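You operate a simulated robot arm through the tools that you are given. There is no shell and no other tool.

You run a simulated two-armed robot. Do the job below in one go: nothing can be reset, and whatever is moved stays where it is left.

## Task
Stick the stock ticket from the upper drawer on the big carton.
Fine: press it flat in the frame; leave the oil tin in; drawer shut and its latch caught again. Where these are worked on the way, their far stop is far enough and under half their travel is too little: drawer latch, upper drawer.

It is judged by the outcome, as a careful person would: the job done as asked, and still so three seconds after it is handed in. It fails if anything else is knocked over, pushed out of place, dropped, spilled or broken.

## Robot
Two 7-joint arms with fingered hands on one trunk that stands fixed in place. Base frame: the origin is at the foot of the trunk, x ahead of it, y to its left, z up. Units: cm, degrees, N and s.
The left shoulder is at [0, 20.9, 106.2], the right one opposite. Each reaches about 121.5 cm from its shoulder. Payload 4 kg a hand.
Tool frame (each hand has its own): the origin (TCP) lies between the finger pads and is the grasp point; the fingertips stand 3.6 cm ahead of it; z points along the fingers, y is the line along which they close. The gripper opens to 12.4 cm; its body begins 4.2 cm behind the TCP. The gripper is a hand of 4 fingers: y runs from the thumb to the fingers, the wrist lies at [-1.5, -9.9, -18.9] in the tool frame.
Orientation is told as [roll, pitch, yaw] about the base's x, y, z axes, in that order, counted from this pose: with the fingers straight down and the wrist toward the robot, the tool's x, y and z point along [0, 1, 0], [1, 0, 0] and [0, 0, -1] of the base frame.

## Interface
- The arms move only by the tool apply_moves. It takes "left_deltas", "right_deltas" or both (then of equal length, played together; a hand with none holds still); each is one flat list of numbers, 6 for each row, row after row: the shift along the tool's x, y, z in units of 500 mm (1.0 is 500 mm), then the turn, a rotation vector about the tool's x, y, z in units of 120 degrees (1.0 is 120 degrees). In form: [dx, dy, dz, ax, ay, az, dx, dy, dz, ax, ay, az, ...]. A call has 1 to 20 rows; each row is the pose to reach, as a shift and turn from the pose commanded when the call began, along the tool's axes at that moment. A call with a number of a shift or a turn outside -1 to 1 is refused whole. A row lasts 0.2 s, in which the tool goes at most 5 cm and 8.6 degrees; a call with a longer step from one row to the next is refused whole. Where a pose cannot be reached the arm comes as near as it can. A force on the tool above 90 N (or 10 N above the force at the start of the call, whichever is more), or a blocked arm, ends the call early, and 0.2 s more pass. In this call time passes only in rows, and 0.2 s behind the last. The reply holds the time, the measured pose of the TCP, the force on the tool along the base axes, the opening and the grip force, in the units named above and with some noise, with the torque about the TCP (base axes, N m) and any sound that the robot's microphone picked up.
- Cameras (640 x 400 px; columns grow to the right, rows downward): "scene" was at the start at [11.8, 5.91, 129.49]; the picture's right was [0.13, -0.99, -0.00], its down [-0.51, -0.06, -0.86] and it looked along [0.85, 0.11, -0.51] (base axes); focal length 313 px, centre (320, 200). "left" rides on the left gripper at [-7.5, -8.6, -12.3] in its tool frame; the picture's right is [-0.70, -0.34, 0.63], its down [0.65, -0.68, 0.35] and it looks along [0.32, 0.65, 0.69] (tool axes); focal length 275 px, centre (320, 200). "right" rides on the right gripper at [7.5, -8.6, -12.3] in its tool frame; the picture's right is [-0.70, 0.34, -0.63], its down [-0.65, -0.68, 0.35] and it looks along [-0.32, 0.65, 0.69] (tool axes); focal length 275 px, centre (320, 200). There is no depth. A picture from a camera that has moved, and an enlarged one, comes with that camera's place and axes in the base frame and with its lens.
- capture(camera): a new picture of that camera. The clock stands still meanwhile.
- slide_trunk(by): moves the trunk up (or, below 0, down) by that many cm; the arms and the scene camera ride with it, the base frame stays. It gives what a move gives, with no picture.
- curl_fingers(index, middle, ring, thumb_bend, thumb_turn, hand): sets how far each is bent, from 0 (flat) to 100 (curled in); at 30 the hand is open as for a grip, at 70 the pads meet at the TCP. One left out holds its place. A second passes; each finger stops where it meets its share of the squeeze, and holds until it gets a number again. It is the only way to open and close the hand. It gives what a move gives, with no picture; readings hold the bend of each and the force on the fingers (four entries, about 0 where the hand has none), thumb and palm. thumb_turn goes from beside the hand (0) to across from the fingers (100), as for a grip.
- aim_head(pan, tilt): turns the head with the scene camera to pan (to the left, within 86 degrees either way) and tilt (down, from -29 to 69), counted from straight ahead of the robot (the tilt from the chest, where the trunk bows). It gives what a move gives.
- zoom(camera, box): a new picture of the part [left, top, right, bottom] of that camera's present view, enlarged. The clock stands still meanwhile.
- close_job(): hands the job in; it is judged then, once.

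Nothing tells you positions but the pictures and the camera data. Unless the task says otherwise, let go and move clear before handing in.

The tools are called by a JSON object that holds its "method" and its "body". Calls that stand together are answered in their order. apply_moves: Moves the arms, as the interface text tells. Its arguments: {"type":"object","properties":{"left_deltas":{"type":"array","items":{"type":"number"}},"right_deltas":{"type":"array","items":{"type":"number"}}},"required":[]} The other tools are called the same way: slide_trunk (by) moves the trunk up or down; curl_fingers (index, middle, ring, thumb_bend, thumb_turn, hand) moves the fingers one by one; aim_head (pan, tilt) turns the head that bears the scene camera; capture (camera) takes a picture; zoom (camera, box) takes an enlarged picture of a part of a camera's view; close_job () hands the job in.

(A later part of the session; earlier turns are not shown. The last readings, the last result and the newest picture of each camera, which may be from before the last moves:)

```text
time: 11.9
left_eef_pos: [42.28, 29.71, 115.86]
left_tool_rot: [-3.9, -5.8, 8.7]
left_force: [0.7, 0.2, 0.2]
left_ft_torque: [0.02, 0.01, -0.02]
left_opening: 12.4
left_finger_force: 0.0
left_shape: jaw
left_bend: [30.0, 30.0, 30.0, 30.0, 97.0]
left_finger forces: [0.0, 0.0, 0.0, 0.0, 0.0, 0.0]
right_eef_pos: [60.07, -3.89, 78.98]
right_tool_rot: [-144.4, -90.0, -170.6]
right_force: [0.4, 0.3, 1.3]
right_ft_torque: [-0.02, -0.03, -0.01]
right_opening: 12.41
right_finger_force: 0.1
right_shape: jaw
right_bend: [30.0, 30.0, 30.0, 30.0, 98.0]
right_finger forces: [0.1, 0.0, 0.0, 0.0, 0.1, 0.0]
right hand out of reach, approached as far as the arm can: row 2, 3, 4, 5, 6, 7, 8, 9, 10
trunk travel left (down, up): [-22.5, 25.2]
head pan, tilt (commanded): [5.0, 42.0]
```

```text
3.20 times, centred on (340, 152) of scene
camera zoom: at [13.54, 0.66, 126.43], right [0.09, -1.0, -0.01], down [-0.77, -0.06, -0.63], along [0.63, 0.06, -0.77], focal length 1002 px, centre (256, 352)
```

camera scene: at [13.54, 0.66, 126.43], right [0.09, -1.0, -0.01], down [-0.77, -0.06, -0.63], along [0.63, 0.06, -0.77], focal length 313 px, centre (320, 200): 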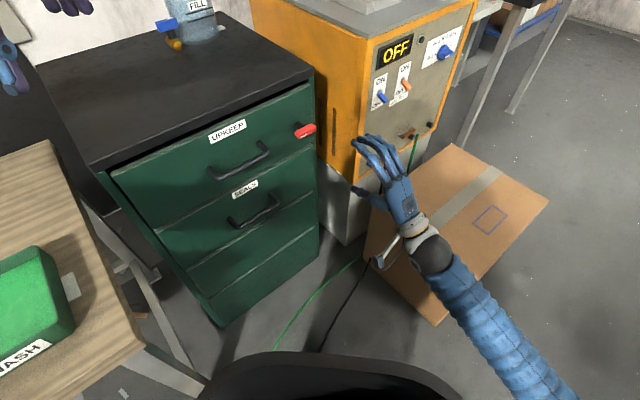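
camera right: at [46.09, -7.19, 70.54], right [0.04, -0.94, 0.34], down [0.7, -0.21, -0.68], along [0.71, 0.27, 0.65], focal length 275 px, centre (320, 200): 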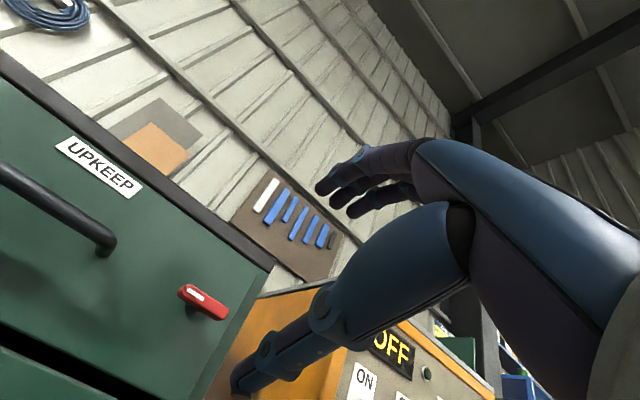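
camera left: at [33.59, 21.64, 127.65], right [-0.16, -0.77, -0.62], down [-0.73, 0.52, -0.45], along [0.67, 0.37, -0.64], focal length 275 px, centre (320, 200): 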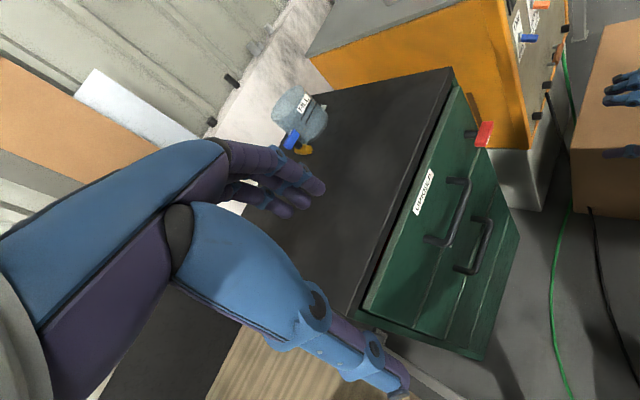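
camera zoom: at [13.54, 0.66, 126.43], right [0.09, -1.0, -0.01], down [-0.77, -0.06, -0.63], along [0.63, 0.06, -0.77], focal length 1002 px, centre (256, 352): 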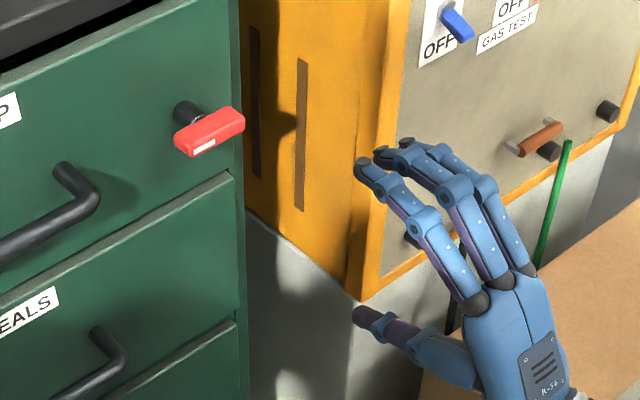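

The bar is about 6 cm long and 1.7 cm thick, level, on a central shaft. I advance the right hand most of the way straight toward it, leaving a few centimetres.

{"method": "apply_moves", "body": {"right_deltas": [0, 0, 0.01, 0, 0, 0, 0, -0.003, 0.04, 0, 0, 0, 0, -0.006, 0.08, 0, 0, 0, 0, -0.009, 0.13, 0, 0, 0, 0, -0.012, 0.18, 0, 0, 0, 0, -0.014, 0.22, 0, 0, 0, 0, -0.016, 0.245, 0, 0, 0, 0, -0.016, 0.25, 0, 0, 0]}}

{"method": "capture", "body": {"camera": "scene"}}

{"method": "capture", "body": {"camera": "right"}}

{"method": "capture", "body": {"camera": "left"}}

```text
time: 13.7
left_eef_pos: [42.25, 29.81, 115.79]
left_tool_rot: [-3.9, -5.8, 8.7]
left_force: [0.0, 0.6, -0.5]
left_ft_torque: [0.02, -0.05, 0.0]
left_opening: 12.41
left_finger_force: 0.1
left_shape: jaw
left_bend: [30.0, 30.0, 30.0, 30.0, 97.0]
left_finger forces: [0.0, 0.0, 0.0, 0.1, 0.1, 0.0]
right_eef_pos: [68.96, 5.05, 78.42]
right_tool_rot: [-131.0, -89.8, 175.8]
right_force: [-0.7, -0.3, -0.6]
right_ft_torque: [0.0, 0.0, 0.0]
right_opening: 12.43
right_finger_force: 0.1
right_shape: jaw
right_bend: [30.0, 30.0, 30.0, 30.0, 98.0]
right_finger forces: [0.0, 0.0, 0.1, 0.1, 0.0, 0.0]
trunk travel left (down, up): [-22.5, 25.2]
head pan, tilt (commanded): [5.0, 42.0]
```

```text
taken
camera scene: at [13.52, 0.66, 126.43], right [0.09, -1.0, -0.01], down [-0.77, -0.06, -0.63], along [0.63, 0.07, -0.77], focal length 313 px, centre (320, 200)
```

scene: 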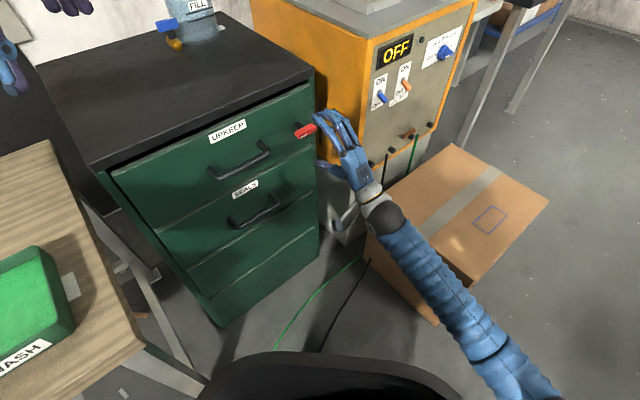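

```text
taken
camera right: at [54.95, 1.67, 69.77], right [0.04, -0.94, 0.34], down [0.7, -0.21, -0.68], along [0.71, 0.27, 0.65], focal length 275 px, centre (320, 200)
```

right: 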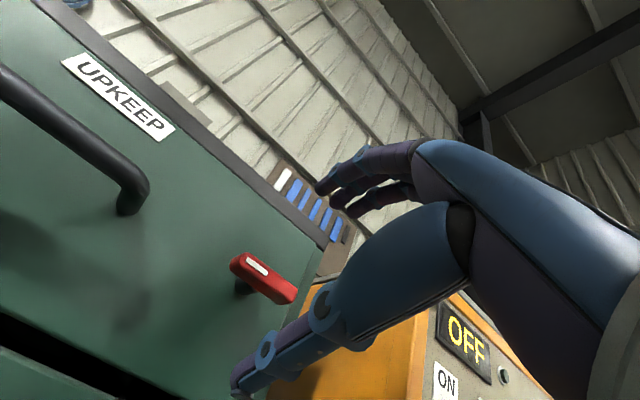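

```text
taken
camera left: at [33.57, 21.64, 127.66], right [-0.16, -0.77, -0.62], down [-0.73, 0.52, -0.45], along [0.67, 0.37, -0.64], focal length 275 px, centre (320, 200)
```

left: 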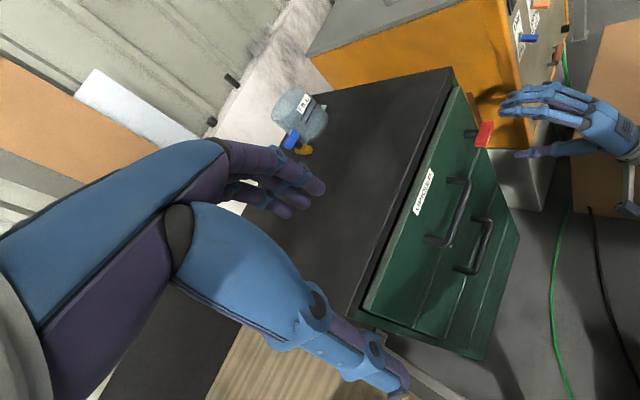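

The latch bar lies right on the hand's axis, about 7 cm ahead. I advance 6 cm slowly so the fingers straddle the bar.

{"method": "apply_moves", "body": {"right_deltas": [0, 0, 0.01, 0, 0, 0, 0, -0.002, 0.03, 0, 0, 0, 0, -0.004, 0.055, 0, 0, 0, 0, -0.006, 0.08, 0, 0, 0, 0, -0.006, 0.1, 0, 0, 0, 0, -0.006, 0.115, 0, 0, 0, 0, -0.006, 0.12, 0, 0, 0]}}

{"method": "capture", "body": {"camera": "right"}}

{"method": "zoom", "body": {"camera": "scene", "box": [240, 90, 400, 190]}}

{"method": "zoom", "body": {"camera": "left", "box": [420, 60, 600, 200]}}

```text
time: 15.3
left_eef_pos: [42.11, 29.91, 115.81]
left_tool_rot: [-3.8, -5.8, 8.7]
left_force: [0.6, 0.3, 0.3]
left_ft_torque: [0.03, 0.02, 0.01]
left_opening: 12.4
left_finger_force: 0.0
left_shape: jaw
left_bend: [30.0, 30.0, 30.0, 30.0, 97.0]
left_finger forces: [0.0, 0.0, 0.1, 0.0, 0.0, 0.0]
right_eef_pos: [73.02, 9.18, 78.02]
right_tool_rot: [-118.3, -90.0, 163.2]
right_force: [0.4, -0.9, 0.6]
right_ft_torque: [0.02, -0.03, 0.0]
right_opening: 12.41
right_finger_force: 0.2
right_shape: jaw
right_bend: [30.0, 30.0, 30.0, 30.0, 98.0]
right_finger forces: [0.0, 0.0, 0.0, 0.0, 0.0, 0.0]
trunk travel left (down, up): [-22.5, 25.2]
head pan, tilt (commanded): [5.0, 42.0]
```

```text
taken
camera right: at [59.19, 5.89, 69.48], right [0.04, -0.94, 0.34], down [0.7, -0.21, -0.68], along [0.71, 0.27, 0.65], focal length 275 px, centre (320, 200)
```

right: 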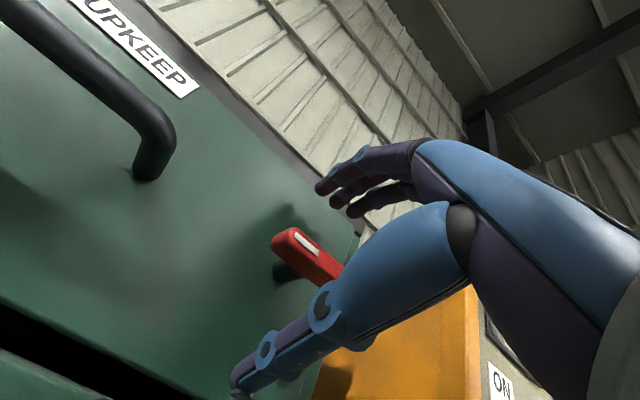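

```text
4.00 times, centred on (320, 140) of scene
camera zoom: at [13.53, 0.66, 126.43], right [0.09, -1.0, -0.01], down [-0.77, -0.06, -0.63], along [0.63, 0.06, -0.77], focal length 1252 px, centre (320, 440)
```

zoom: 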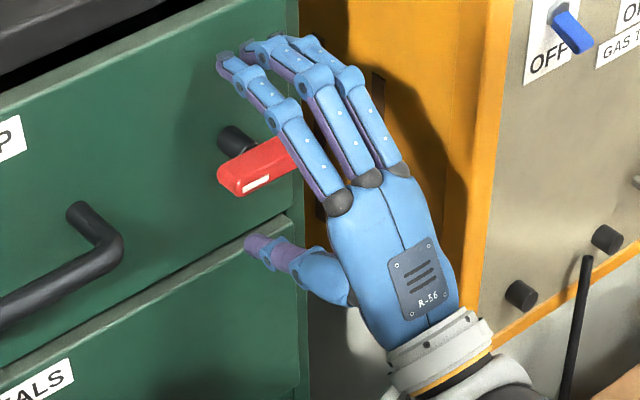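

```text
2.86 times, centred on (510, 130) of left
camera zoom: at [33.57, 21.65, 127.65], right [-0.16, -0.77, -0.62], down [-0.73, 0.52, -0.45], along [0.67, 0.37, -0.64], focal length 786 px, centre (-223, 400)
```

zoom: 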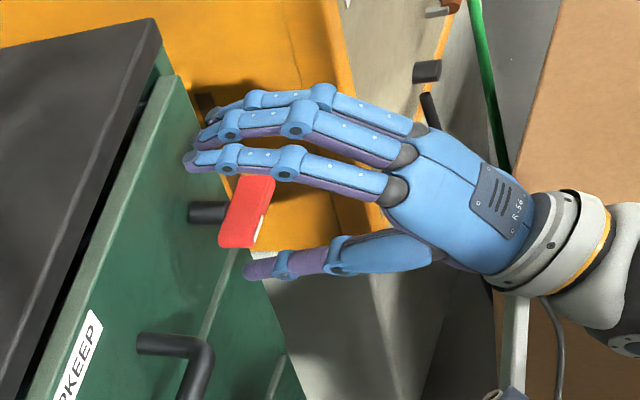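

The fingers are above and the thumb below the bar. I close the right hand on it.

{"method": "curl_fingers", "body": {"hand": "right", "index": 72, "middle": 72, "ring": 72, "thumb_bend": 72}}

{"method": "capture", "body": {"camera": "right"}}

{"method": "zoom", "body": {"camera": "scene", "box": [240, 90, 400, 190]}}

{"method": "zoom", "body": {"camera": "left", "box": [420, 60, 600, 200]}}

```text
time: 16.3
left_eef_pos: [42.27, 29.72, 115.8]
left_tool_rot: [-3.8, -5.7, 8.6]
left_force: [0.2, -0.2, -0.8]
left_ft_torque: [0.01, 0.01, 0.05]
left_opening: 12.39
left_finger_force: 0.0
left_shape: jaw
left_bend: [30.0, 30.0, 30.0, 30.0, 97.0]
left_finger forces: [0.0, 0.0, 0.0, 0.0, 0.0, 0.0]
right_eef_pos: [73.24, 9.14, 78.04]
right_tool_rot: [-109.1, -89.9, 154.1]
right_force: [13.1, 0.3, -0.1]
right_ft_torque: [0.2, -0.21, -0.33]
right_opening: 1.87
right_finger_force: 20.8
right_shape: fingers
right_bend: [65.0, 66.0, 71.0, 65.0, 96.0]
right_finger forces: [11.2, 8.6, 2.7, 0.0, 19.0, 0.0]
trunk travel left (down, up): [-22.5, 25.2]
head pan, tilt (commanded): [5.0, 42.0]
```

```text
taken
camera right: at [59.26, 5.87, 69.44], right [0.04, -0.94, 0.34], down [0.7, -0.21, -0.68], along [0.71, 0.27, 0.65], focal length 275 px, centre (320, 200)
```

right: 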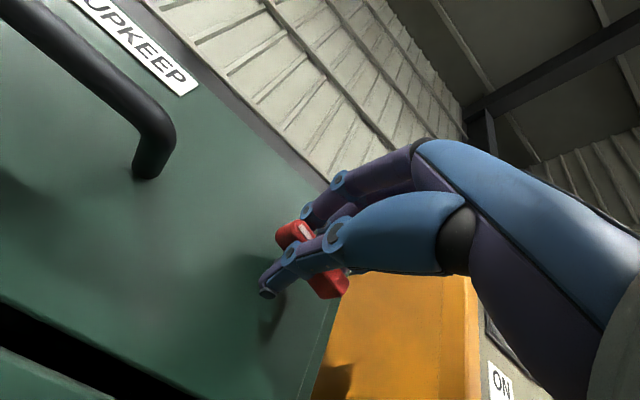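

```text
4.00 times, centred on (320, 140) of scene
camera zoom: at [13.62, 0.66, 126.42], right [0.09, -1.0, -0.01], down [-0.77, -0.06, -0.63], along [0.63, 0.06, -0.77], focal length 1252 px, centre (320, 440)
```

zoom: 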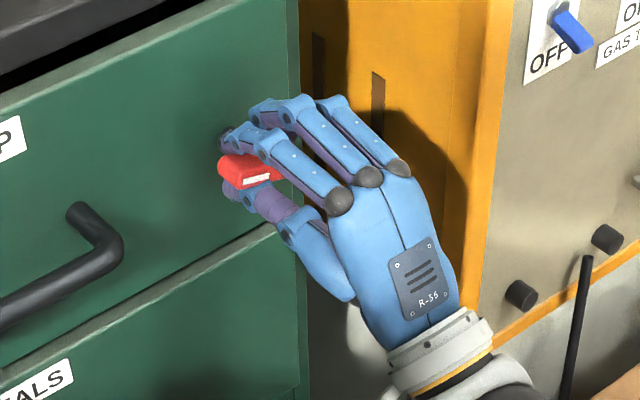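

```text
2.86 times, centred on (510, 130) of left
camera zoom: at [33.66, 21.65, 127.63], right [-0.16, -0.77, -0.62], down [-0.73, 0.52, -0.45], along [0.67, 0.37, -0.64], focal length 786 px, centre (-223, 400)
```

zoom: 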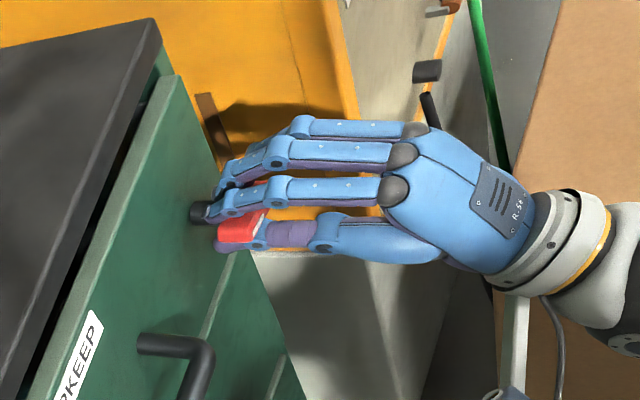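

The bar is gripped, and it seems to have given slightly clockwise. I try a small clockwise turn about the shaft and watch the torque.

{"method": "apply_moves", "body": {"right_deltas": [0, 0, 0, 0, 0, 0.03, 0, 0, 0, 0, 0, 0.07, 0, 0, 0, 0, 0, 0.11, 0, 0, 0, 0, 0, 0.14, 0, 0, 0, 0, 0, 0.15]}}

{"method": "capture", "body": {"camera": "right"}}

{"method": "zoom", "body": {"camera": "scene", "box": [240, 90, 400, 190]}}

```text
time: 17.5
left_eef_pos: [42.25, 29.62, 115.79]
left_tool_rot: [-3.8, -5.8, 8.6]
left_force: [-0.2, 0.4, -0.5]
left_ft_torque: [-0.03, -0.01, 0.01]
left_opening: 12.42
left_finger_force: 0.1
left_shape: jaw
left_bend: [30.0, 30.0, 30.0, 30.0, 97.0]
left_finger forces: [0.0, 0.0, 0.0, 0.1, 0.0, 0.0]
right_eef_pos: [73.08, 9.21, 78.1]
right_tool_rot: [90.2, -72.0, -45.3]
right_force: [9.2, -5.8, -0.4]
right_ft_torque: [0.15, -0.22, -0.47]
right_opening: 1.83
right_finger_force: 22.0
right_shape: fingers
right_bend: [64.0, 66.0, 71.0, 65.0, 96.0]
right_finger forces: [10.7, 10.4, 4.1, 0.0, 18.8, 0.0]
trunk travel left (down, up): [-22.5, 25.2]
head pan, tilt (commanded): [5.0, 42.0]
```

```text
taken
camera right: at [57.56, 7.47, 72.21], right [0.09, -0.99, 0.11], down [0.53, -0.04, -0.85], along [0.84, 0.13, 0.52], focal length 275 px, centre (320, 200)
```

right: 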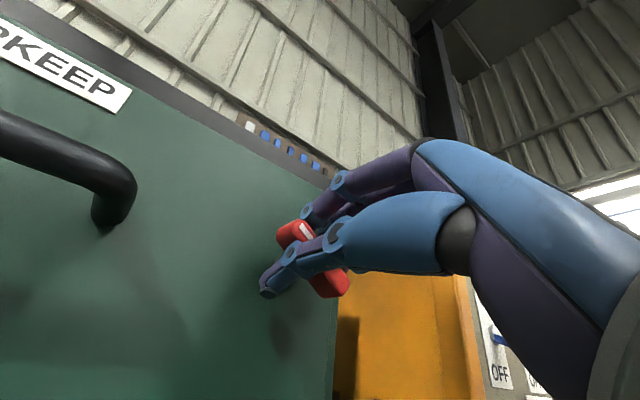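

```text
4.00 times, centred on (320, 140) of scene
camera zoom: at [13.57, 0.63, 126.43], right [0.09, -1.0, -0.01], down [-0.77, -0.06, -0.63], along [0.63, 0.07, -0.77], focal length 1252 px, centre (320, 440)
```

zoom: 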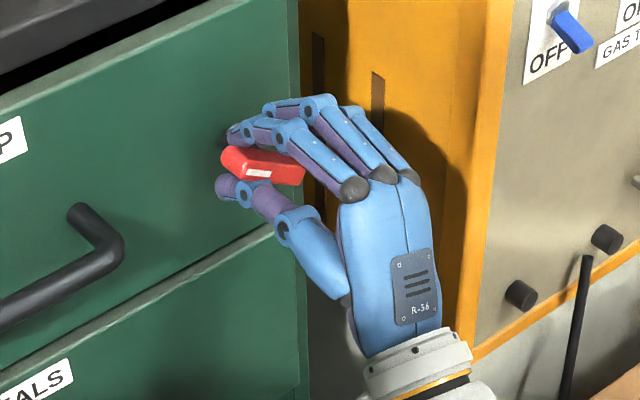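

The latch turns freely clockwise with the hand. I continue the turn.

{"method": "apply_moves", "body": {"right_deltas": [0, 0, 0, 0, 0, 0.04, 0, 0, 0, 0, 0, 0.1, 0, 0, 0, 0, 0, 0.16, 0, 0, 0, 0, 0, 0.22, 0, 0, 0, 0, 0, 0.27, 0, 0, 0, 0, 0, 0.3]}}

{"method": "capture", "body": {"camera": "right"}}

{"method": "zoom", "body": {"camera": "scene", "box": [240, 90, 400, 190]}}

```text
time: 18.8
left_eef_pos: [42.77, 29.22, 115.57]
left_tool_rot: [-3.8, -5.6, 8.4]
left_force: [0.3, -0.5, 0.6]
left_ft_torque: [-0.01, 0.05, 0.01]
left_opening: 12.41
left_finger_force: 0.1
left_shape: jaw
left_bend: [30.0, 30.0, 30.0, 30.0, 97.0]
left_finger forces: [0.0, 0.1, 0.0, 0.0, 0.0, 0.1]
right_eef_pos: [76.06, 0.6, 75.84]
right_tool_rot: [82.0, -49.5, -41.8]
right_force: [-0.4, -0.3, -0.3]
right_ft_torque: [0.03, -0.06, 0.04]
right_opening: 0.0
right_finger_force: 0.0
right_shape: fingers
right_bend: [72.0, 72.0, 72.0, 71.0, 94.0]
right_finger forces: [0.0, 0.0, 0.0, 0.1, 0.0, 0.0]
trunk travel left (down, up): [-22.5, 25.2]
head pan, tilt (commanded): [5.0, 42.0]
stopped in row 6 (right hand): the arm was blocked; the commanded pose is now the measured one
```

```text
taken
camera right: at [59.39, 0.74, 75.23], right [0.02, -0.99, -0.13], down [0.23, 0.14, -0.96], along [0.97, -0.01, 0.23], focal length 275 px, centre (320, 200)
```

right: 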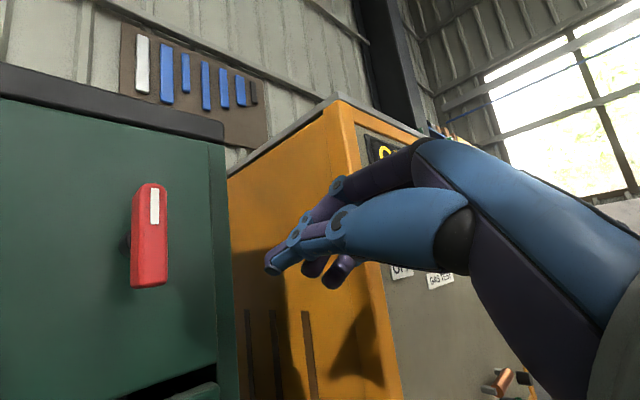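

```text
4.00 times, centred on (320, 140) of scene
camera zoom: at [13.87, 0.37, 126.28], right [0.08, -1.0, -0.01], down [-0.77, -0.06, -0.63], along [0.63, 0.06, -0.78], focal length 1252 px, centre (320, 440)
```

zoom: 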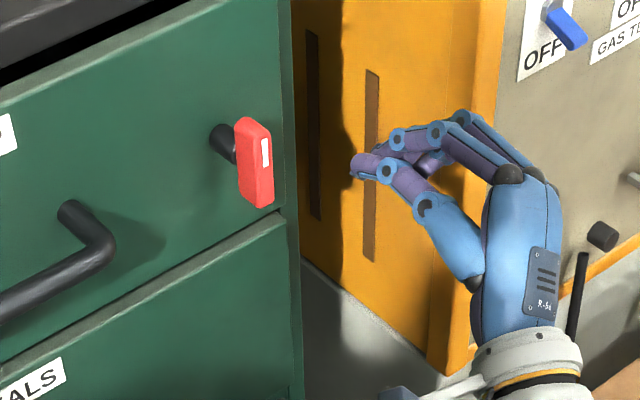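

The latch bar is now upright — turned a full quarter — and the hand has slipped off to its right. I check the whole scene before going on.

{"method": "capture", "body": {"camera": "scene"}}

{"method": "capture", "body": {"camera": "left"}}

{"method": "zoom", "body": {"camera": "right", "box": [80, 150, 240, 310]}}

```text
taken
camera scene: at [13.87, 0.37, 126.28], right [0.08, -1.0, -0.01], down [-0.77, -0.06, -0.63], along [0.63, 0.06, -0.78], focal length 313 px, centre (320, 200)
```

scene: 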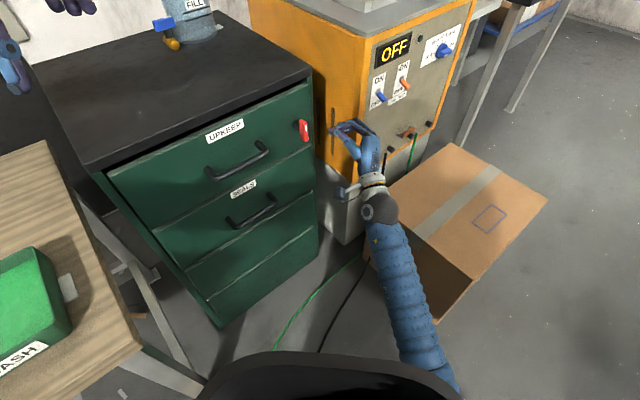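

```text
taken
camera left: at [34.14, 21.1, 127.44], right [-0.17, -0.77, -0.62], down [-0.72, 0.52, -0.45], along [0.67, 0.37, -0.64], focal length 275 px, centre (320, 200)
```

left: 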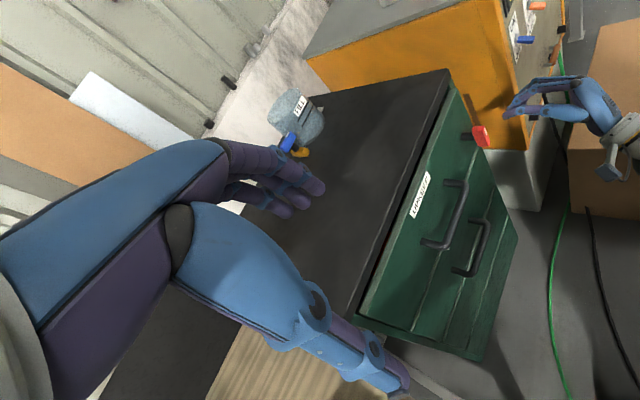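

```text
2.50 times, centred on (160, 230) of right
camera zoom: at [59.39, 0.74, 75.23], right [0.02, -0.99, -0.13], down [0.23, 0.14, -0.96], along [0.97, -0.01, 0.23], focal length 688 px, centre (720, 125)
```

zoom: 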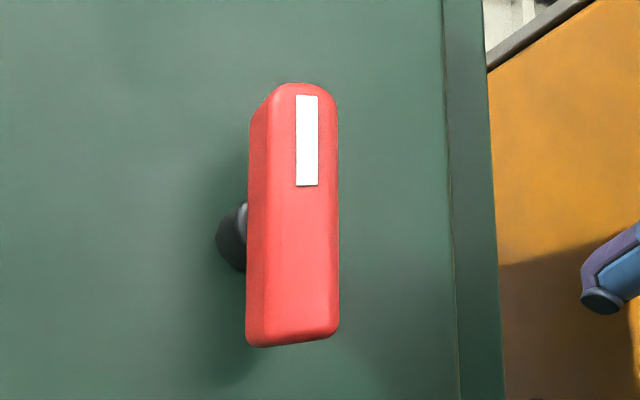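

The latch is fully turned (bar upright) and nothing else has moved. I back the right hand away from the front and square it up again for the drawer handle.

{"method": "apply_moves", "body": {"right_deltas": [0, 0, -0.006, 0, 0, 0, 0, 0, -0.022, -0.001, 0.001, -0.007, 0, 0, -0.05, -0.003, 0.003, -0.027, 0, 0, -0.09, -0.006, 0.007, -0.06, 0, 0, -0.13, -0.01, 0.012, -0.108, 0, 0, -0.17, -0.015, 0.018, -0.155, 0, 0, -0.21, -0.02, 0.023, -0.202, 0, 0, -0.24, -0.024, 0.028, -0.249, 0, 0, -0.265, -0.028, 0.033, -0.289, 0, 0, -0.28, -0.031, 0.036, -0.319, 0, 0, -0.28, -0.033, 0.038, -0.336]}}

{"method": "curl_fingers", "body": {"hand": "right", "index": 30, "middle": 30, "ring": 30, "thumb_bend": 30, "thumb_turn": 98}}

{"method": "capture", "body": {"camera": "right"}}

{"method": "capture", "body": {"camera": "scene"}}

```text
time: 21.1
left_eef_pos: [42.34, 29.59, 115.8]
left_tool_rot: [-3.8, -5.8, 8.4]
left_force: [-0.2, 0.3, -0.7]
left_ft_torque: [0.03, 0.0, 0.01]
left_opening: 12.38
left_finger_force: 0.0
left_shape: jaw
left_bend: [30.0, 30.0, 30.0, 30.0, 97.0]
left_finger forces: [0.0, 0.1, 0.0, 0.1, 0.0, 0.1]
right_eef_pos: [65.46, -8.02, 77.23]
right_tool_rot: [172.3, -89.8, -127.0]
right_force: [0.4, -0.3, 1.1]
right_ft_torque: [0.01, -0.04, 0.01]
right_opening: 0.02
right_finger_force: 0.0
right_shape: fingers
right_bend: [72.0, 72.0, 72.0, 71.0, 94.0]
right_finger forces: [0.1, 0.0, 0.0, 0.0, 0.0, 0.1]
trunk travel left (down, up): [-22.5, 25.2]
head pan, tilt (commanded): [5.0, 42.0]
```

```text
time: 22.1
left_eef_pos: [42.44, 29.51, 115.85]
left_tool_rot: [-3.9, -5.8, 8.5]
left_force: [-0.2, 0.8, -0.7]
left_ft_torque: [-0.03, -0.01, 0.0]
left_opening: 12.41
left_finger_force: 0.0
left_shape: jaw
left_bend: [30.0, 30.0, 30.0, 30.0, 97.0]
left_finger forces: [0.1, 0.0, 0.1, 0.0, 0.0, 0.1]
right_eef_pos: [65.39, -8.23, 77.25]
right_tool_rot: [161.3, -89.7, -116.0]
right_force: [-0.1, 0.0, -0.8]
right_ft_torque: [-0.02, -0.01, -0.02]
right_opening: 12.32
right_finger_force: 0.1
right_shape: fingers
right_bend: [30.0, 30.0, 30.0, 30.0, 96.0]
right_finger forces: [0.0, 0.0, 0.0, 0.0, 0.0, 0.0]
trunk travel left (down, up): [-22.5, 25.2]
head pan, tilt (commanded): [5.0, 42.0]
```

```text
taken
camera right: at [51.52, -11.51, 68.69], right [0.05, -0.94, 0.33], down [0.7, -0.21, -0.68], along [0.71, 0.27, 0.65], focal length 275 px, centre (320, 200)
```

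right: 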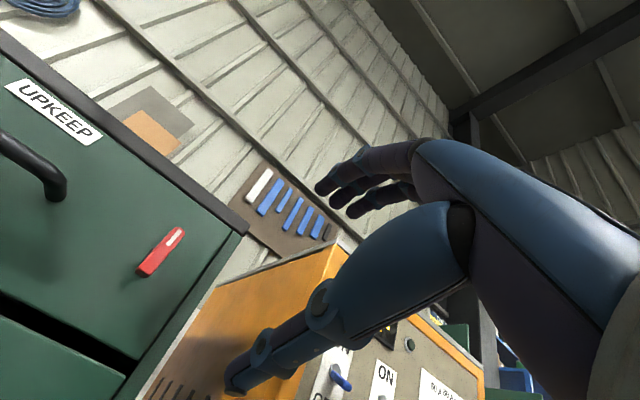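

```text
taken
camera scene: at [13.52, 0.65, 126.43], right [0.09, -1.0, -0.01], down [-0.77, -0.06, -0.63], along [0.63, 0.07, -0.77], focal length 313 px, centre (320, 200)
```

scene: 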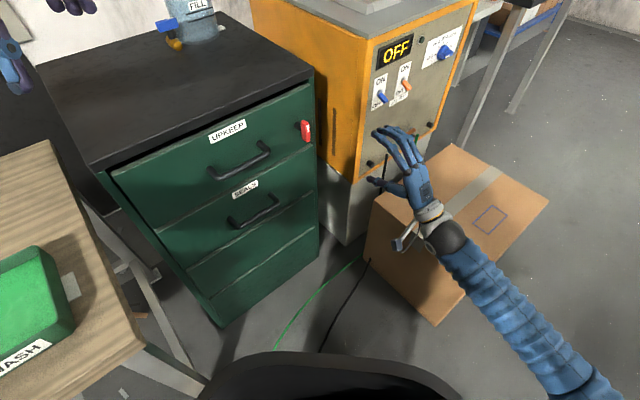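

Latch upright, hand squared up and open. I raise the trunk a bit to give the arm more room near the body and a better view into the drawer.

{"method": "slide_trunk", "body": {"by": 6}}

{"method": "capture", "body": {"camera": "scene"}}

```text
time: 23.1
left_eef_pos: [42.42, 29.68, 121.85]
left_tool_rot: [-3.7, -5.7, 8.5]
left_force: [0.1, 1.0, -0.3]
left_ft_torque: [-0.02, 0.06, -0.01]
left_opening: 12.43
left_finger_force: 0.1
left_shape: jaw
left_bend: [30.0, 30.0, 30.0, 30.0, 97.0]
left_finger forces: [0.1, 0.0, 0.0, 0.0, 0.0, 0.1]
right_eef_pos: [65.62, -8.12, 83.27]
right_tool_rot: [143.1, -89.7, -97.8]
right_force: [-0.4, 0.1, -0.5]
right_ft_torque: [-0.01, -0.02, -0.02]
right_opening: 12.32
right_finger_force: 0.1
right_shape: fingers
right_bend: [30.0, 30.0, 30.0, 30.0, 96.0]
right_finger forces: [0.1, 0.1, 0.0, 0.1, 0.1, 0.0]
trunk travel left (down, up): [-28.5, 19.2]
head pan, tilt (commanded): [5.0, 42.0]
```

```text
taken
camera scene: at [11.01, 0.67, 133.31], right [0.09, -1.0, -0.01], down [-0.73, -0.06, -0.68], along [0.68, 0.07, -0.73], focal length 313 px, centre (320, 200)
```

scene: 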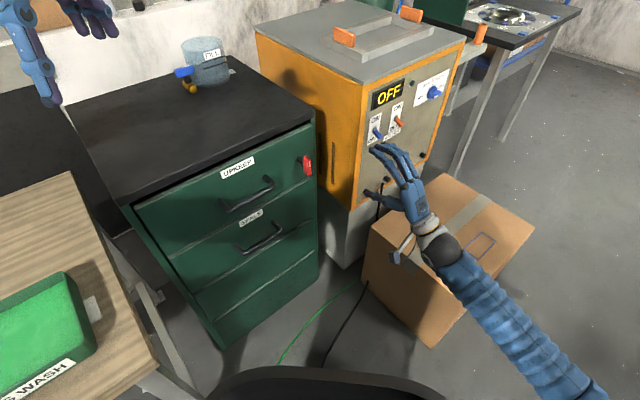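

Stable. I raise it a further 6 cm.

{"method": "slide_trunk", "body": {"by": 6}}

{"method": "capture", "body": {"camera": "scene"}}

{"method": "capture", "body": {"camera": "right"}}

```text
time: 24.1
left_eef_pos: [42.51, 29.52, 127.71]
left_tool_rot: [-3.8, -5.7, 8.5]
left_force: [0.0, -0.1, -0.7]
left_ft_torque: [0.0, 0.01, -0.01]
left_opening: 12.38
left_finger_force: 0.2
left_shape: jaw
left_bend: [30.0, 30.0, 30.0, 30.0, 97.0]
left_finger forces: [0.0, 0.1, 0.1, 0.0, 0.0, 0.0]
right_eef_pos: [65.61, -8.08, 89.23]
right_tool_rot: [149.8, -89.8, -104.6]
right_force: [0.1, -0.1, -0.5]
right_ft_torque: [0.03, -0.03, -0.01]
right_opening: 12.37
right_finger_force: 0.1
right_shape: fingers
right_bend: [30.0, 30.0, 30.0, 30.0, 96.0]
right_finger forces: [0.1, 0.0, 0.0, 0.0, 0.1, 0.0]
trunk travel left (down, up): [-34.5, 13.2]
head pan, tilt (commanded): [5.0, 42.0]
```

```text
taken
camera scene: at [9.02, 0.66, 139.9], right [0.09, -1.0, 0.0], down [-0.7, -0.06, -0.71], along [0.71, 0.07, -0.7], focal length 313 px, centre (320, 200)
```

scene: 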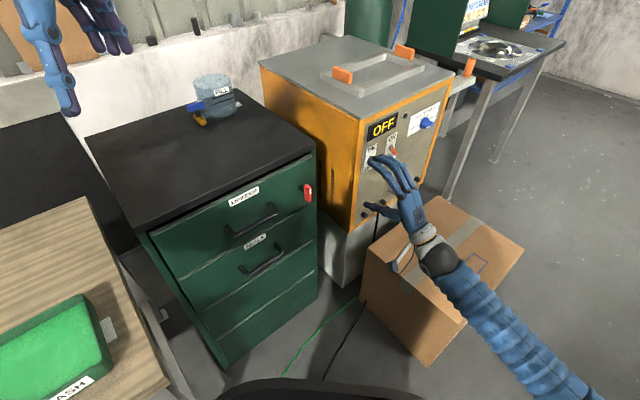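

```text
taken
camera right: at [51.56, -11.47, 80.65], right [0.05, -0.94, 0.33], down [0.7, -0.21, -0.68], along [0.71, 0.27, 0.65], focal length 275 px, centre (320, 200)
```

right: 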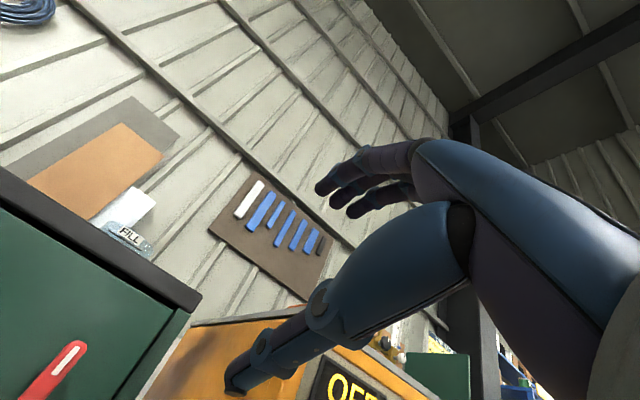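

Good view now. I move the right hand sideways to a point about 15 cm in front of the upper drawer's handle.

{"method": "apply_moves", "body": {"right_deltas": [0.01, -0.004, 0.001, 0, 0, 0, 0.04, -0.016, 0.004, 0, 0, 0, 0.089, -0.037, 0.01, 0, 0, 0, 0.153, -0.063, 0.017, 0, 0, 0, 0.223, -0.092, 0.024, 0, 0, 0, 0.292, -0.12, 0.032, 0, 0, 0, 0.361, -0.149, 0.039, 0, 0, 0, 0.421, -0.173, 0.046, 0, 0, 0, 0.465, -0.192, 0.051, 0, 0, 0, 0.49, -0.202, 0.053, 0, 0, 0, 0.495, -0.204, 0.054, 0, 0, 0]}}

{"method": "capture", "body": {"camera": "scene"}}

{"method": "capture", "body": {"camera": "right"}}

{"method": "capture", "body": {"camera": "left"}}

```text
time: 26.6
left_eef_pos: [42.34, 29.51, 127.86]
left_tool_rot: [-3.8, -5.9, 8.6]
left_force: [0.7, -0.4, -0.7]
left_ft_torque: [-0.01, -0.02, -0.03]
left_opening: 12.41
left_finger_force: 0.1
left_shape: jaw
left_bend: [30.0, 30.0, 30.0, 30.0, 97.0]
left_finger forces: [0.1, 0.0, 0.0, 0.0, 0.1, 0.0]
right_eef_pos: [54.86, 5.96, 79.81]
right_tool_rot: [89.8, -87.2, -40.5]
right_force: [0.2, -0.2, 0.2]
right_ft_torque: [-0.02, 0.0, -0.03]
right_opening: 12.34
right_finger_force: 0.0
right_shape: fingers
right_bend: [30.0, 30.0, 30.0, 30.0, 96.0]
right_finger forces: [0.0, 0.0, 0.0, 0.1, 0.0, 0.0]
right hand out of reach, approached as far as the arm can: row 6, 7, 8, 9, 10, 11
trunk travel left (down, up): [-34.5, 13.2]
head pan, tilt (commanded): [5.0, 42.0]
```

```text
taken
camera scene: at [8.98, 0.66, 139.91], right [0.09, -1.0, 0.0], down [-0.7, -0.06, -0.71], along [0.71, 0.07, -0.7], focal length 313 px, centre (320, 200)
```

scene: 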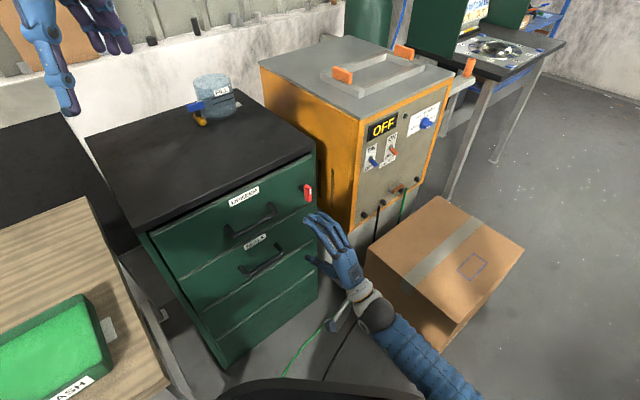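

```text
taken
camera right: at [40.86, 1.85, 71.58], right [0.13, -0.94, 0.3], down [0.69, -0.14, -0.71], along [0.71, 0.3, 0.63], focal length 275 px, centre (320, 200)
```

right: 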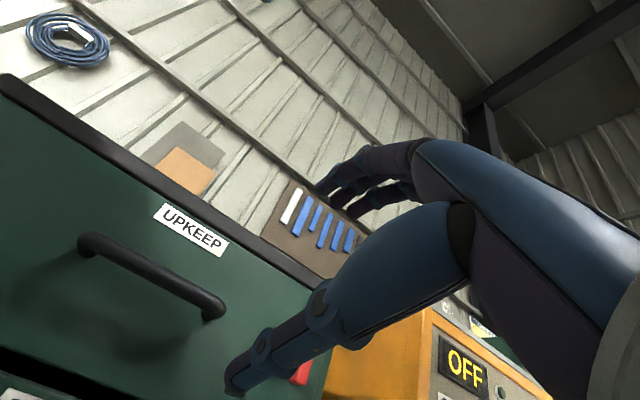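

```text
taken
camera left: at [33.75, 21.42, 139.66], right [-0.16, -0.77, -0.62], down [-0.72, 0.52, -0.45], along [0.67, 0.37, -0.64], focal length 275 px, centre (320, 200)
```

left: 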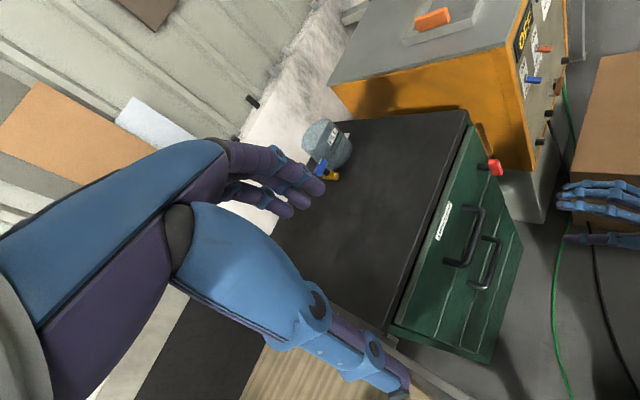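

In this attitude the right arm cannot come closer to the body. I change to a hand pitched 45° down and turned further left, which should suit the pull, still in free space before the handle.

{"method": "apply_moves", "body": {"right_deltas": [-0.001, 0.006, 0.002, 0.011, 0.004, -0.001, -0.005, 0.02, 0.007, 0.037, 0.012, -0.005, -0.01, 0.044, 0.015, 0.082, 0.026, -0.011, -0.017, 0.072, 0.024, 0.134, 0.043, -0.018, -0.024, 0.1, 0.033, 0.186, 0.059, -0.025, -0.03, 0.128, 0.042, 0.239, 0.076, -0.031, -0.037, 0.156, 0.051, 0.291, 0.092, -0.038, -0.042, 0.18, 0.059, 0.335, 0.107, -0.044, -0.046, 0.194, 0.064, 0.362, 0.115, -0.048, -0.047, 0.2, 0.066, 0.373, 0.119, -0.049]}}

{"method": "capture", "body": {"camera": "scene"}}

{"method": "capture", "body": {"camera": "right"}}

```text
time: 28.8
left_eef_pos: [42.62, 29.5, 127.79]
left_tool_rot: [-3.7, -5.8, 8.4]
left_force: [-0.4, -0.5, 0.4]
left_ft_torque: [0.06, -0.01, 0.0]
left_opening: 12.42
left_finger_force: 0.1
left_shape: jaw
left_bend: [30.0, 30.0, 30.0, 30.0, 97.0]
left_finger forces: [0.0, 0.1, 0.1, 0.0, 0.0, 0.1]
right_eef_pos: [59.29, 6.47, 89.7]
right_tool_rot: [4.0, -45.6, 61.5]
right_force: [0.4, -0.3, 0.9]
right_ft_torque: [-0.02, -0.01, 0.01]
right_opening: 12.34
right_finger_force: 0.1
right_shape: fingers
right_bend: [30.0, 30.0, 30.0, 30.0, 96.0]
right_finger forces: [0.1, 0.0, 0.0, 0.0, 0.1, 0.1]
trunk travel left (down, up): [-34.5, 13.2]
head pan, tilt (commanded): [5.0, 42.0]
```

```text
taken
camera scene: at [8.99, 0.66, 139.91], right [0.09, -1.0, 0.0], down [-0.7, -0.06, -0.71], along [0.71, 0.06, -0.7], focal length 313 px, centre (320, 200)
```

scene: 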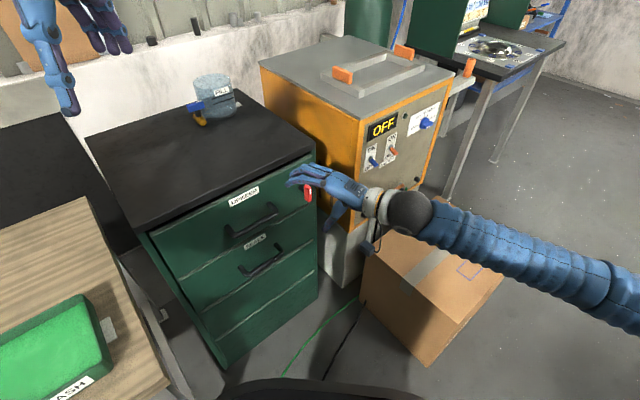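

```text
taken
camera right: at [46.28, -3.6, 92.55], right [0.56, -0.51, 0.65], down [0.45, -0.47, -0.76], along [0.69, 0.72, -0.03], focal length 275 px, centre (320, 200)
```

right: 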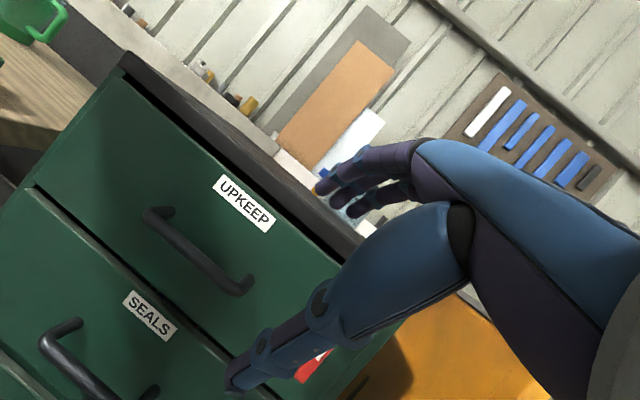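

That attitude is reachable. From here the right camera sees the handle well; I enlarge it in both cameras to refine its position.

{"method": "zoom", "body": {"camera": "right", "box": [120, 170, 280, 320]}}

{"method": "zoom", "body": {"camera": "scene", "box": [190, 140, 350, 240]}}

```text
2.67 times, centred on (200, 245) of right
camera zoom: at [46.28, -3.6, 92.55], right [0.56, -0.51, 0.65], down [0.45, -0.47, -0.76], along [0.69, 0.72, -0.03], focal length 734 px, centre (640, 80)
```

zoom: 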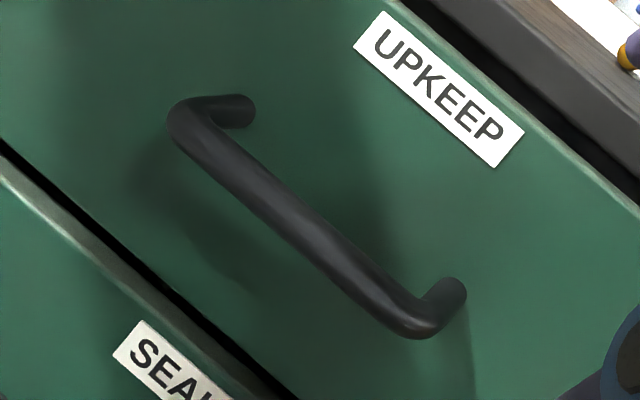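

```text
4.00 times, centred on (270, 190) of scene
camera zoom: at [8.99, 0.66, 139.91], right [0.09, -1.0, 0.0], down [-0.7, -0.06, -0.71], along [0.71, 0.06, -0.7], focal length 1252 px, centre (520, 240)
```

zoom: 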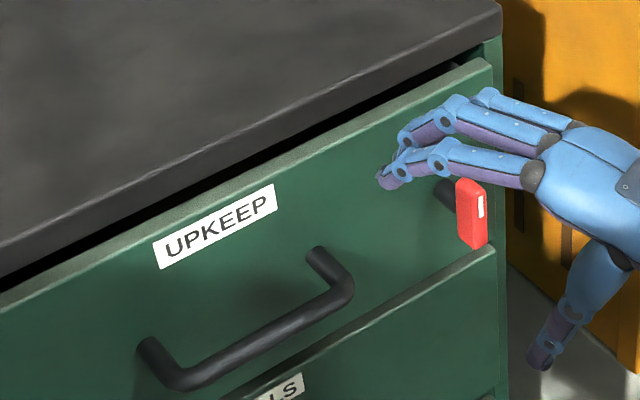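

The handle bar's centre is near (62.0, 22.5, 77.8), standing about 3 cm off the front. Before gripping I test in free space whether the arm can reach where the pull would end, around (44, 3, 80).

{"method": "apply_moves", "body": {"right_deltas": [0.007, -0.008, 0, -0.004, -0.002, 0.001, 0.024, -0.028, 0, -0.012, -0.008, 0.003, 0.052, -0.062, 0.001, -0.027, -0.017, 0.006, 0.09, -0.108, 0.002, -0.046, -0.029, 0.011, 0.127, -0.153, 0.002, -0.065, -0.041, 0.015, 0.165, -0.198, 0.003, -0.085, -0.054, 0.02, 0.198, -0.238, 0.003, -0.102, -0.064, 0.024, 0.224, -0.269, 0.004, -0.115, -0.073, 0.027, 0.236, -0.283, 0.004, -0.121, -0.077, 0.029]}}

{"method": "capture", "body": {"camera": "scene"}}

```text
time: 30.8
left_eef_pos: [42.35, 29.55, 127.91]
left_tool_rot: [-3.7, -5.8, 8.4]
left_force: [0.0, 0.0, -0.2]
left_ft_torque: [0.0, 0.0, 0.02]
left_opening: 12.4
left_finger_force: 0.0
left_shape: jaw
left_bend: [30.0, 30.0, 30.0, 30.0, 97.0]
left_finger forces: [0.0, 0.0, 0.1, 0.1, 0.1, 0.0]
right_eef_pos: [43.95, 2.9, 80.12]
right_tool_rot: [0.0, -60.1, 54.9]
right_force: [-1.0, -0.3, -0.3]
right_ft_torque: [0.03, 0.0, 0.01]
right_opening: 12.32
right_finger_force: 0.0
right_shape: fingers
right_bend: [30.0, 30.0, 30.0, 30.0, 96.0]
right_finger forces: [0.0, 0.0, 0.0, 0.0, 0.0, 0.0]
trunk travel left (down, up): [-34.5, 13.2]
head pan, tilt (commanded): [5.0, 42.0]
```

```text
taken
camera scene: at [8.97, 0.65, 139.92], right [0.09, -1.0, 0.0], down [-0.7, -0.06, -0.71], along [0.71, 0.07, -0.7], focal length 313 px, centre (320, 200)
```

scene: 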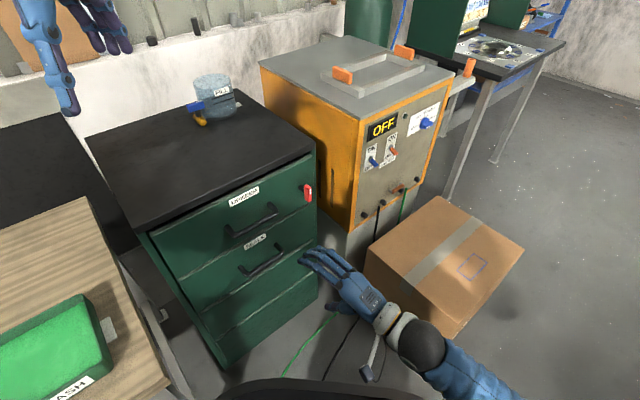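

Reachable. Now I pre-close the fingers partly and bring the hand to about 6 cm short of the handle.

{"method": "curl_fingers", "body": {"hand": "right", "index": 55, "middle": 55, "ring": 55, "thumb_bend": 50, "thumb_turn": 98}}

{"method": "apply_moves", "body": {"right_deltas": [-0.002, 0.007, 0.01, 0, 0, 0, -0.007, 0.022, 0.032, 0, 0, 0, -0.016, 0.049, 0.071, 0, 0, 0, -0.027, 0.085, 0.123, 0, 0, 0, -0.038, 0.121, 0.174, 0, 0, 0, -0.05, 0.157, 0.226, 0, 0, 0, -0.06, 0.188, 0.271, 0, 0, 0, -0.067, 0.213, 0.307, 0, 0, 0, -0.071, 0.224, 0.323, 0, 0, 0]}}

{"method": "capture", "body": {"camera": "right"}}

{"method": "zoom", "body": {"camera": "scene", "box": [190, 140, 350, 240]}}

{"method": "zoom", "body": {"camera": "left", "box": [400, 150, 560, 300]}}

```text
time: 31.8
left_eef_pos: [42.48, 29.61, 127.94]
left_tool_rot: [-3.8, -5.8, 8.5]
left_force: [0.0, 0.8, 0.2]
left_ft_torque: [0.02, -0.04, 0.03]
left_opening: 12.39
left_finger_force: 0.0
left_shape: jaw
left_bend: [30.0, 30.0, 30.0, 30.0, 97.0]
left_finger forces: [0.0, 0.1, 0.1, 0.0, 0.1, 0.0]
right_eef_pos: [44.11, 3.13, 80.06]
right_tool_rot: [-0.2, -60.0, 55.0]
right_force: [0.0, 0.0, 1.0]
right_ft_torque: [-0.01, -0.03, 0.01]
right_opening: 5.46
right_finger_force: 0.1
right_shape: fingers
right_bend: [55.0, 55.0, 55.0, 50.0, 98.0]
right_finger forces: [0.0, 0.0, 0.0, 0.0, 0.1, 0.0]
trunk travel left (down, up): [-34.5, 13.2]
head pan, tilt (commanded): [5.0, 42.0]
```

```text
time: 33.8
left_eef_pos: [42.43, 29.48, 127.93]
left_tool_rot: [-3.8, -5.8, 8.3]
left_force: [0.0, 0.4, -0.3]
left_ft_torque: [0.01, -0.03, 0.0]
left_opening: 12.37
left_finger_force: 0.1
left_shape: jaw
left_bend: [30.0, 30.0, 30.0, 30.0, 97.0]
left_finger forces: [0.0, 0.1, 0.0, 0.1, 0.0, 0.1]
right_eef_pos: [58.17, 17.01, 81.63]
right_tool_rot: [0.0, -60.0, 55.0]
right_force: [0.0, 0.2, -0.2]
right_ft_torque: [0.0, -0.01, -0.02]
right_opening: 5.44
right_finger_force: 0.1
right_shape: fingers
right_bend: [55.0, 55.0, 55.0, 50.0, 98.0]
right_finger forces: [0.0, 0.1, 0.0, 0.1, 0.0, 0.1]
trunk travel left (down, up): [-34.5, 13.2]
head pan, tilt (commanded): [5.0, 42.0]
```

```text
taken
camera right: at [43.46, 9.22, 80.45], right [0.35, -0.71, 0.61], down [0.5, -0.4, -0.76], along [0.79, 0.57, 0.22], focal length 275 px, centre (320, 200)
```

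right: 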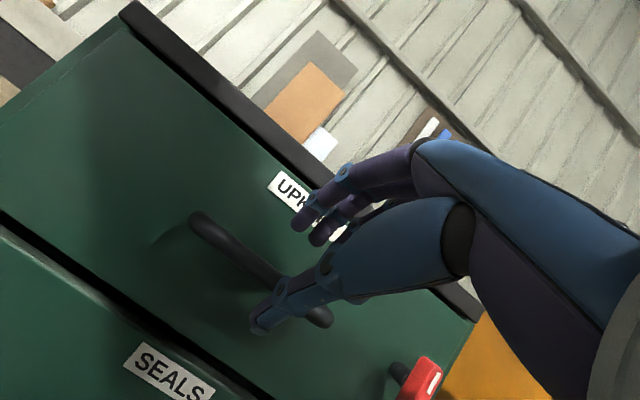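

```text
4.00 times, centred on (270, 190) of scene
camera zoom: at [8.99, 0.66, 139.91], right [0.09, -1.0, 0.0], down [-0.7, -0.06, -0.71], along [0.71, 0.06, -0.7], focal length 1252 px, centre (520, 240)
```

zoom: 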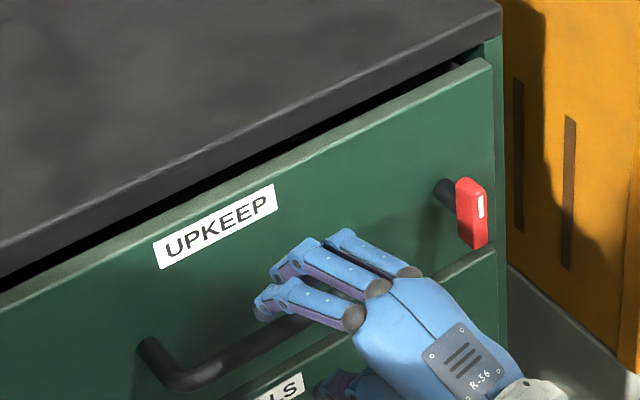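

```text
2.67 times, centred on (480, 225) of left
camera zoom: at [33.75, 21.42, 139.66], right [-0.17, -0.77, -0.62], down [-0.72, 0.52, -0.45], along [0.67, 0.37, -0.64], focal length 734 px, centre (-107, 133)
```

zoom: 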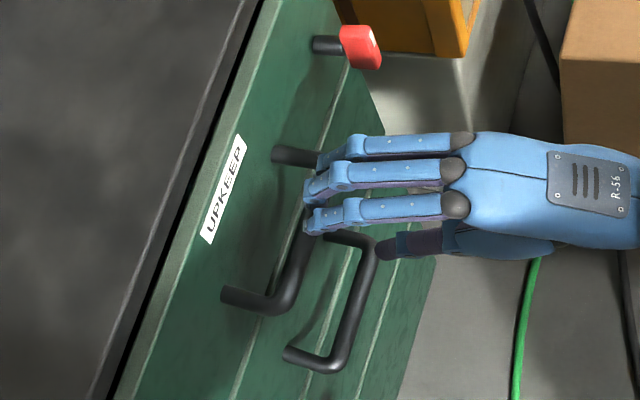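

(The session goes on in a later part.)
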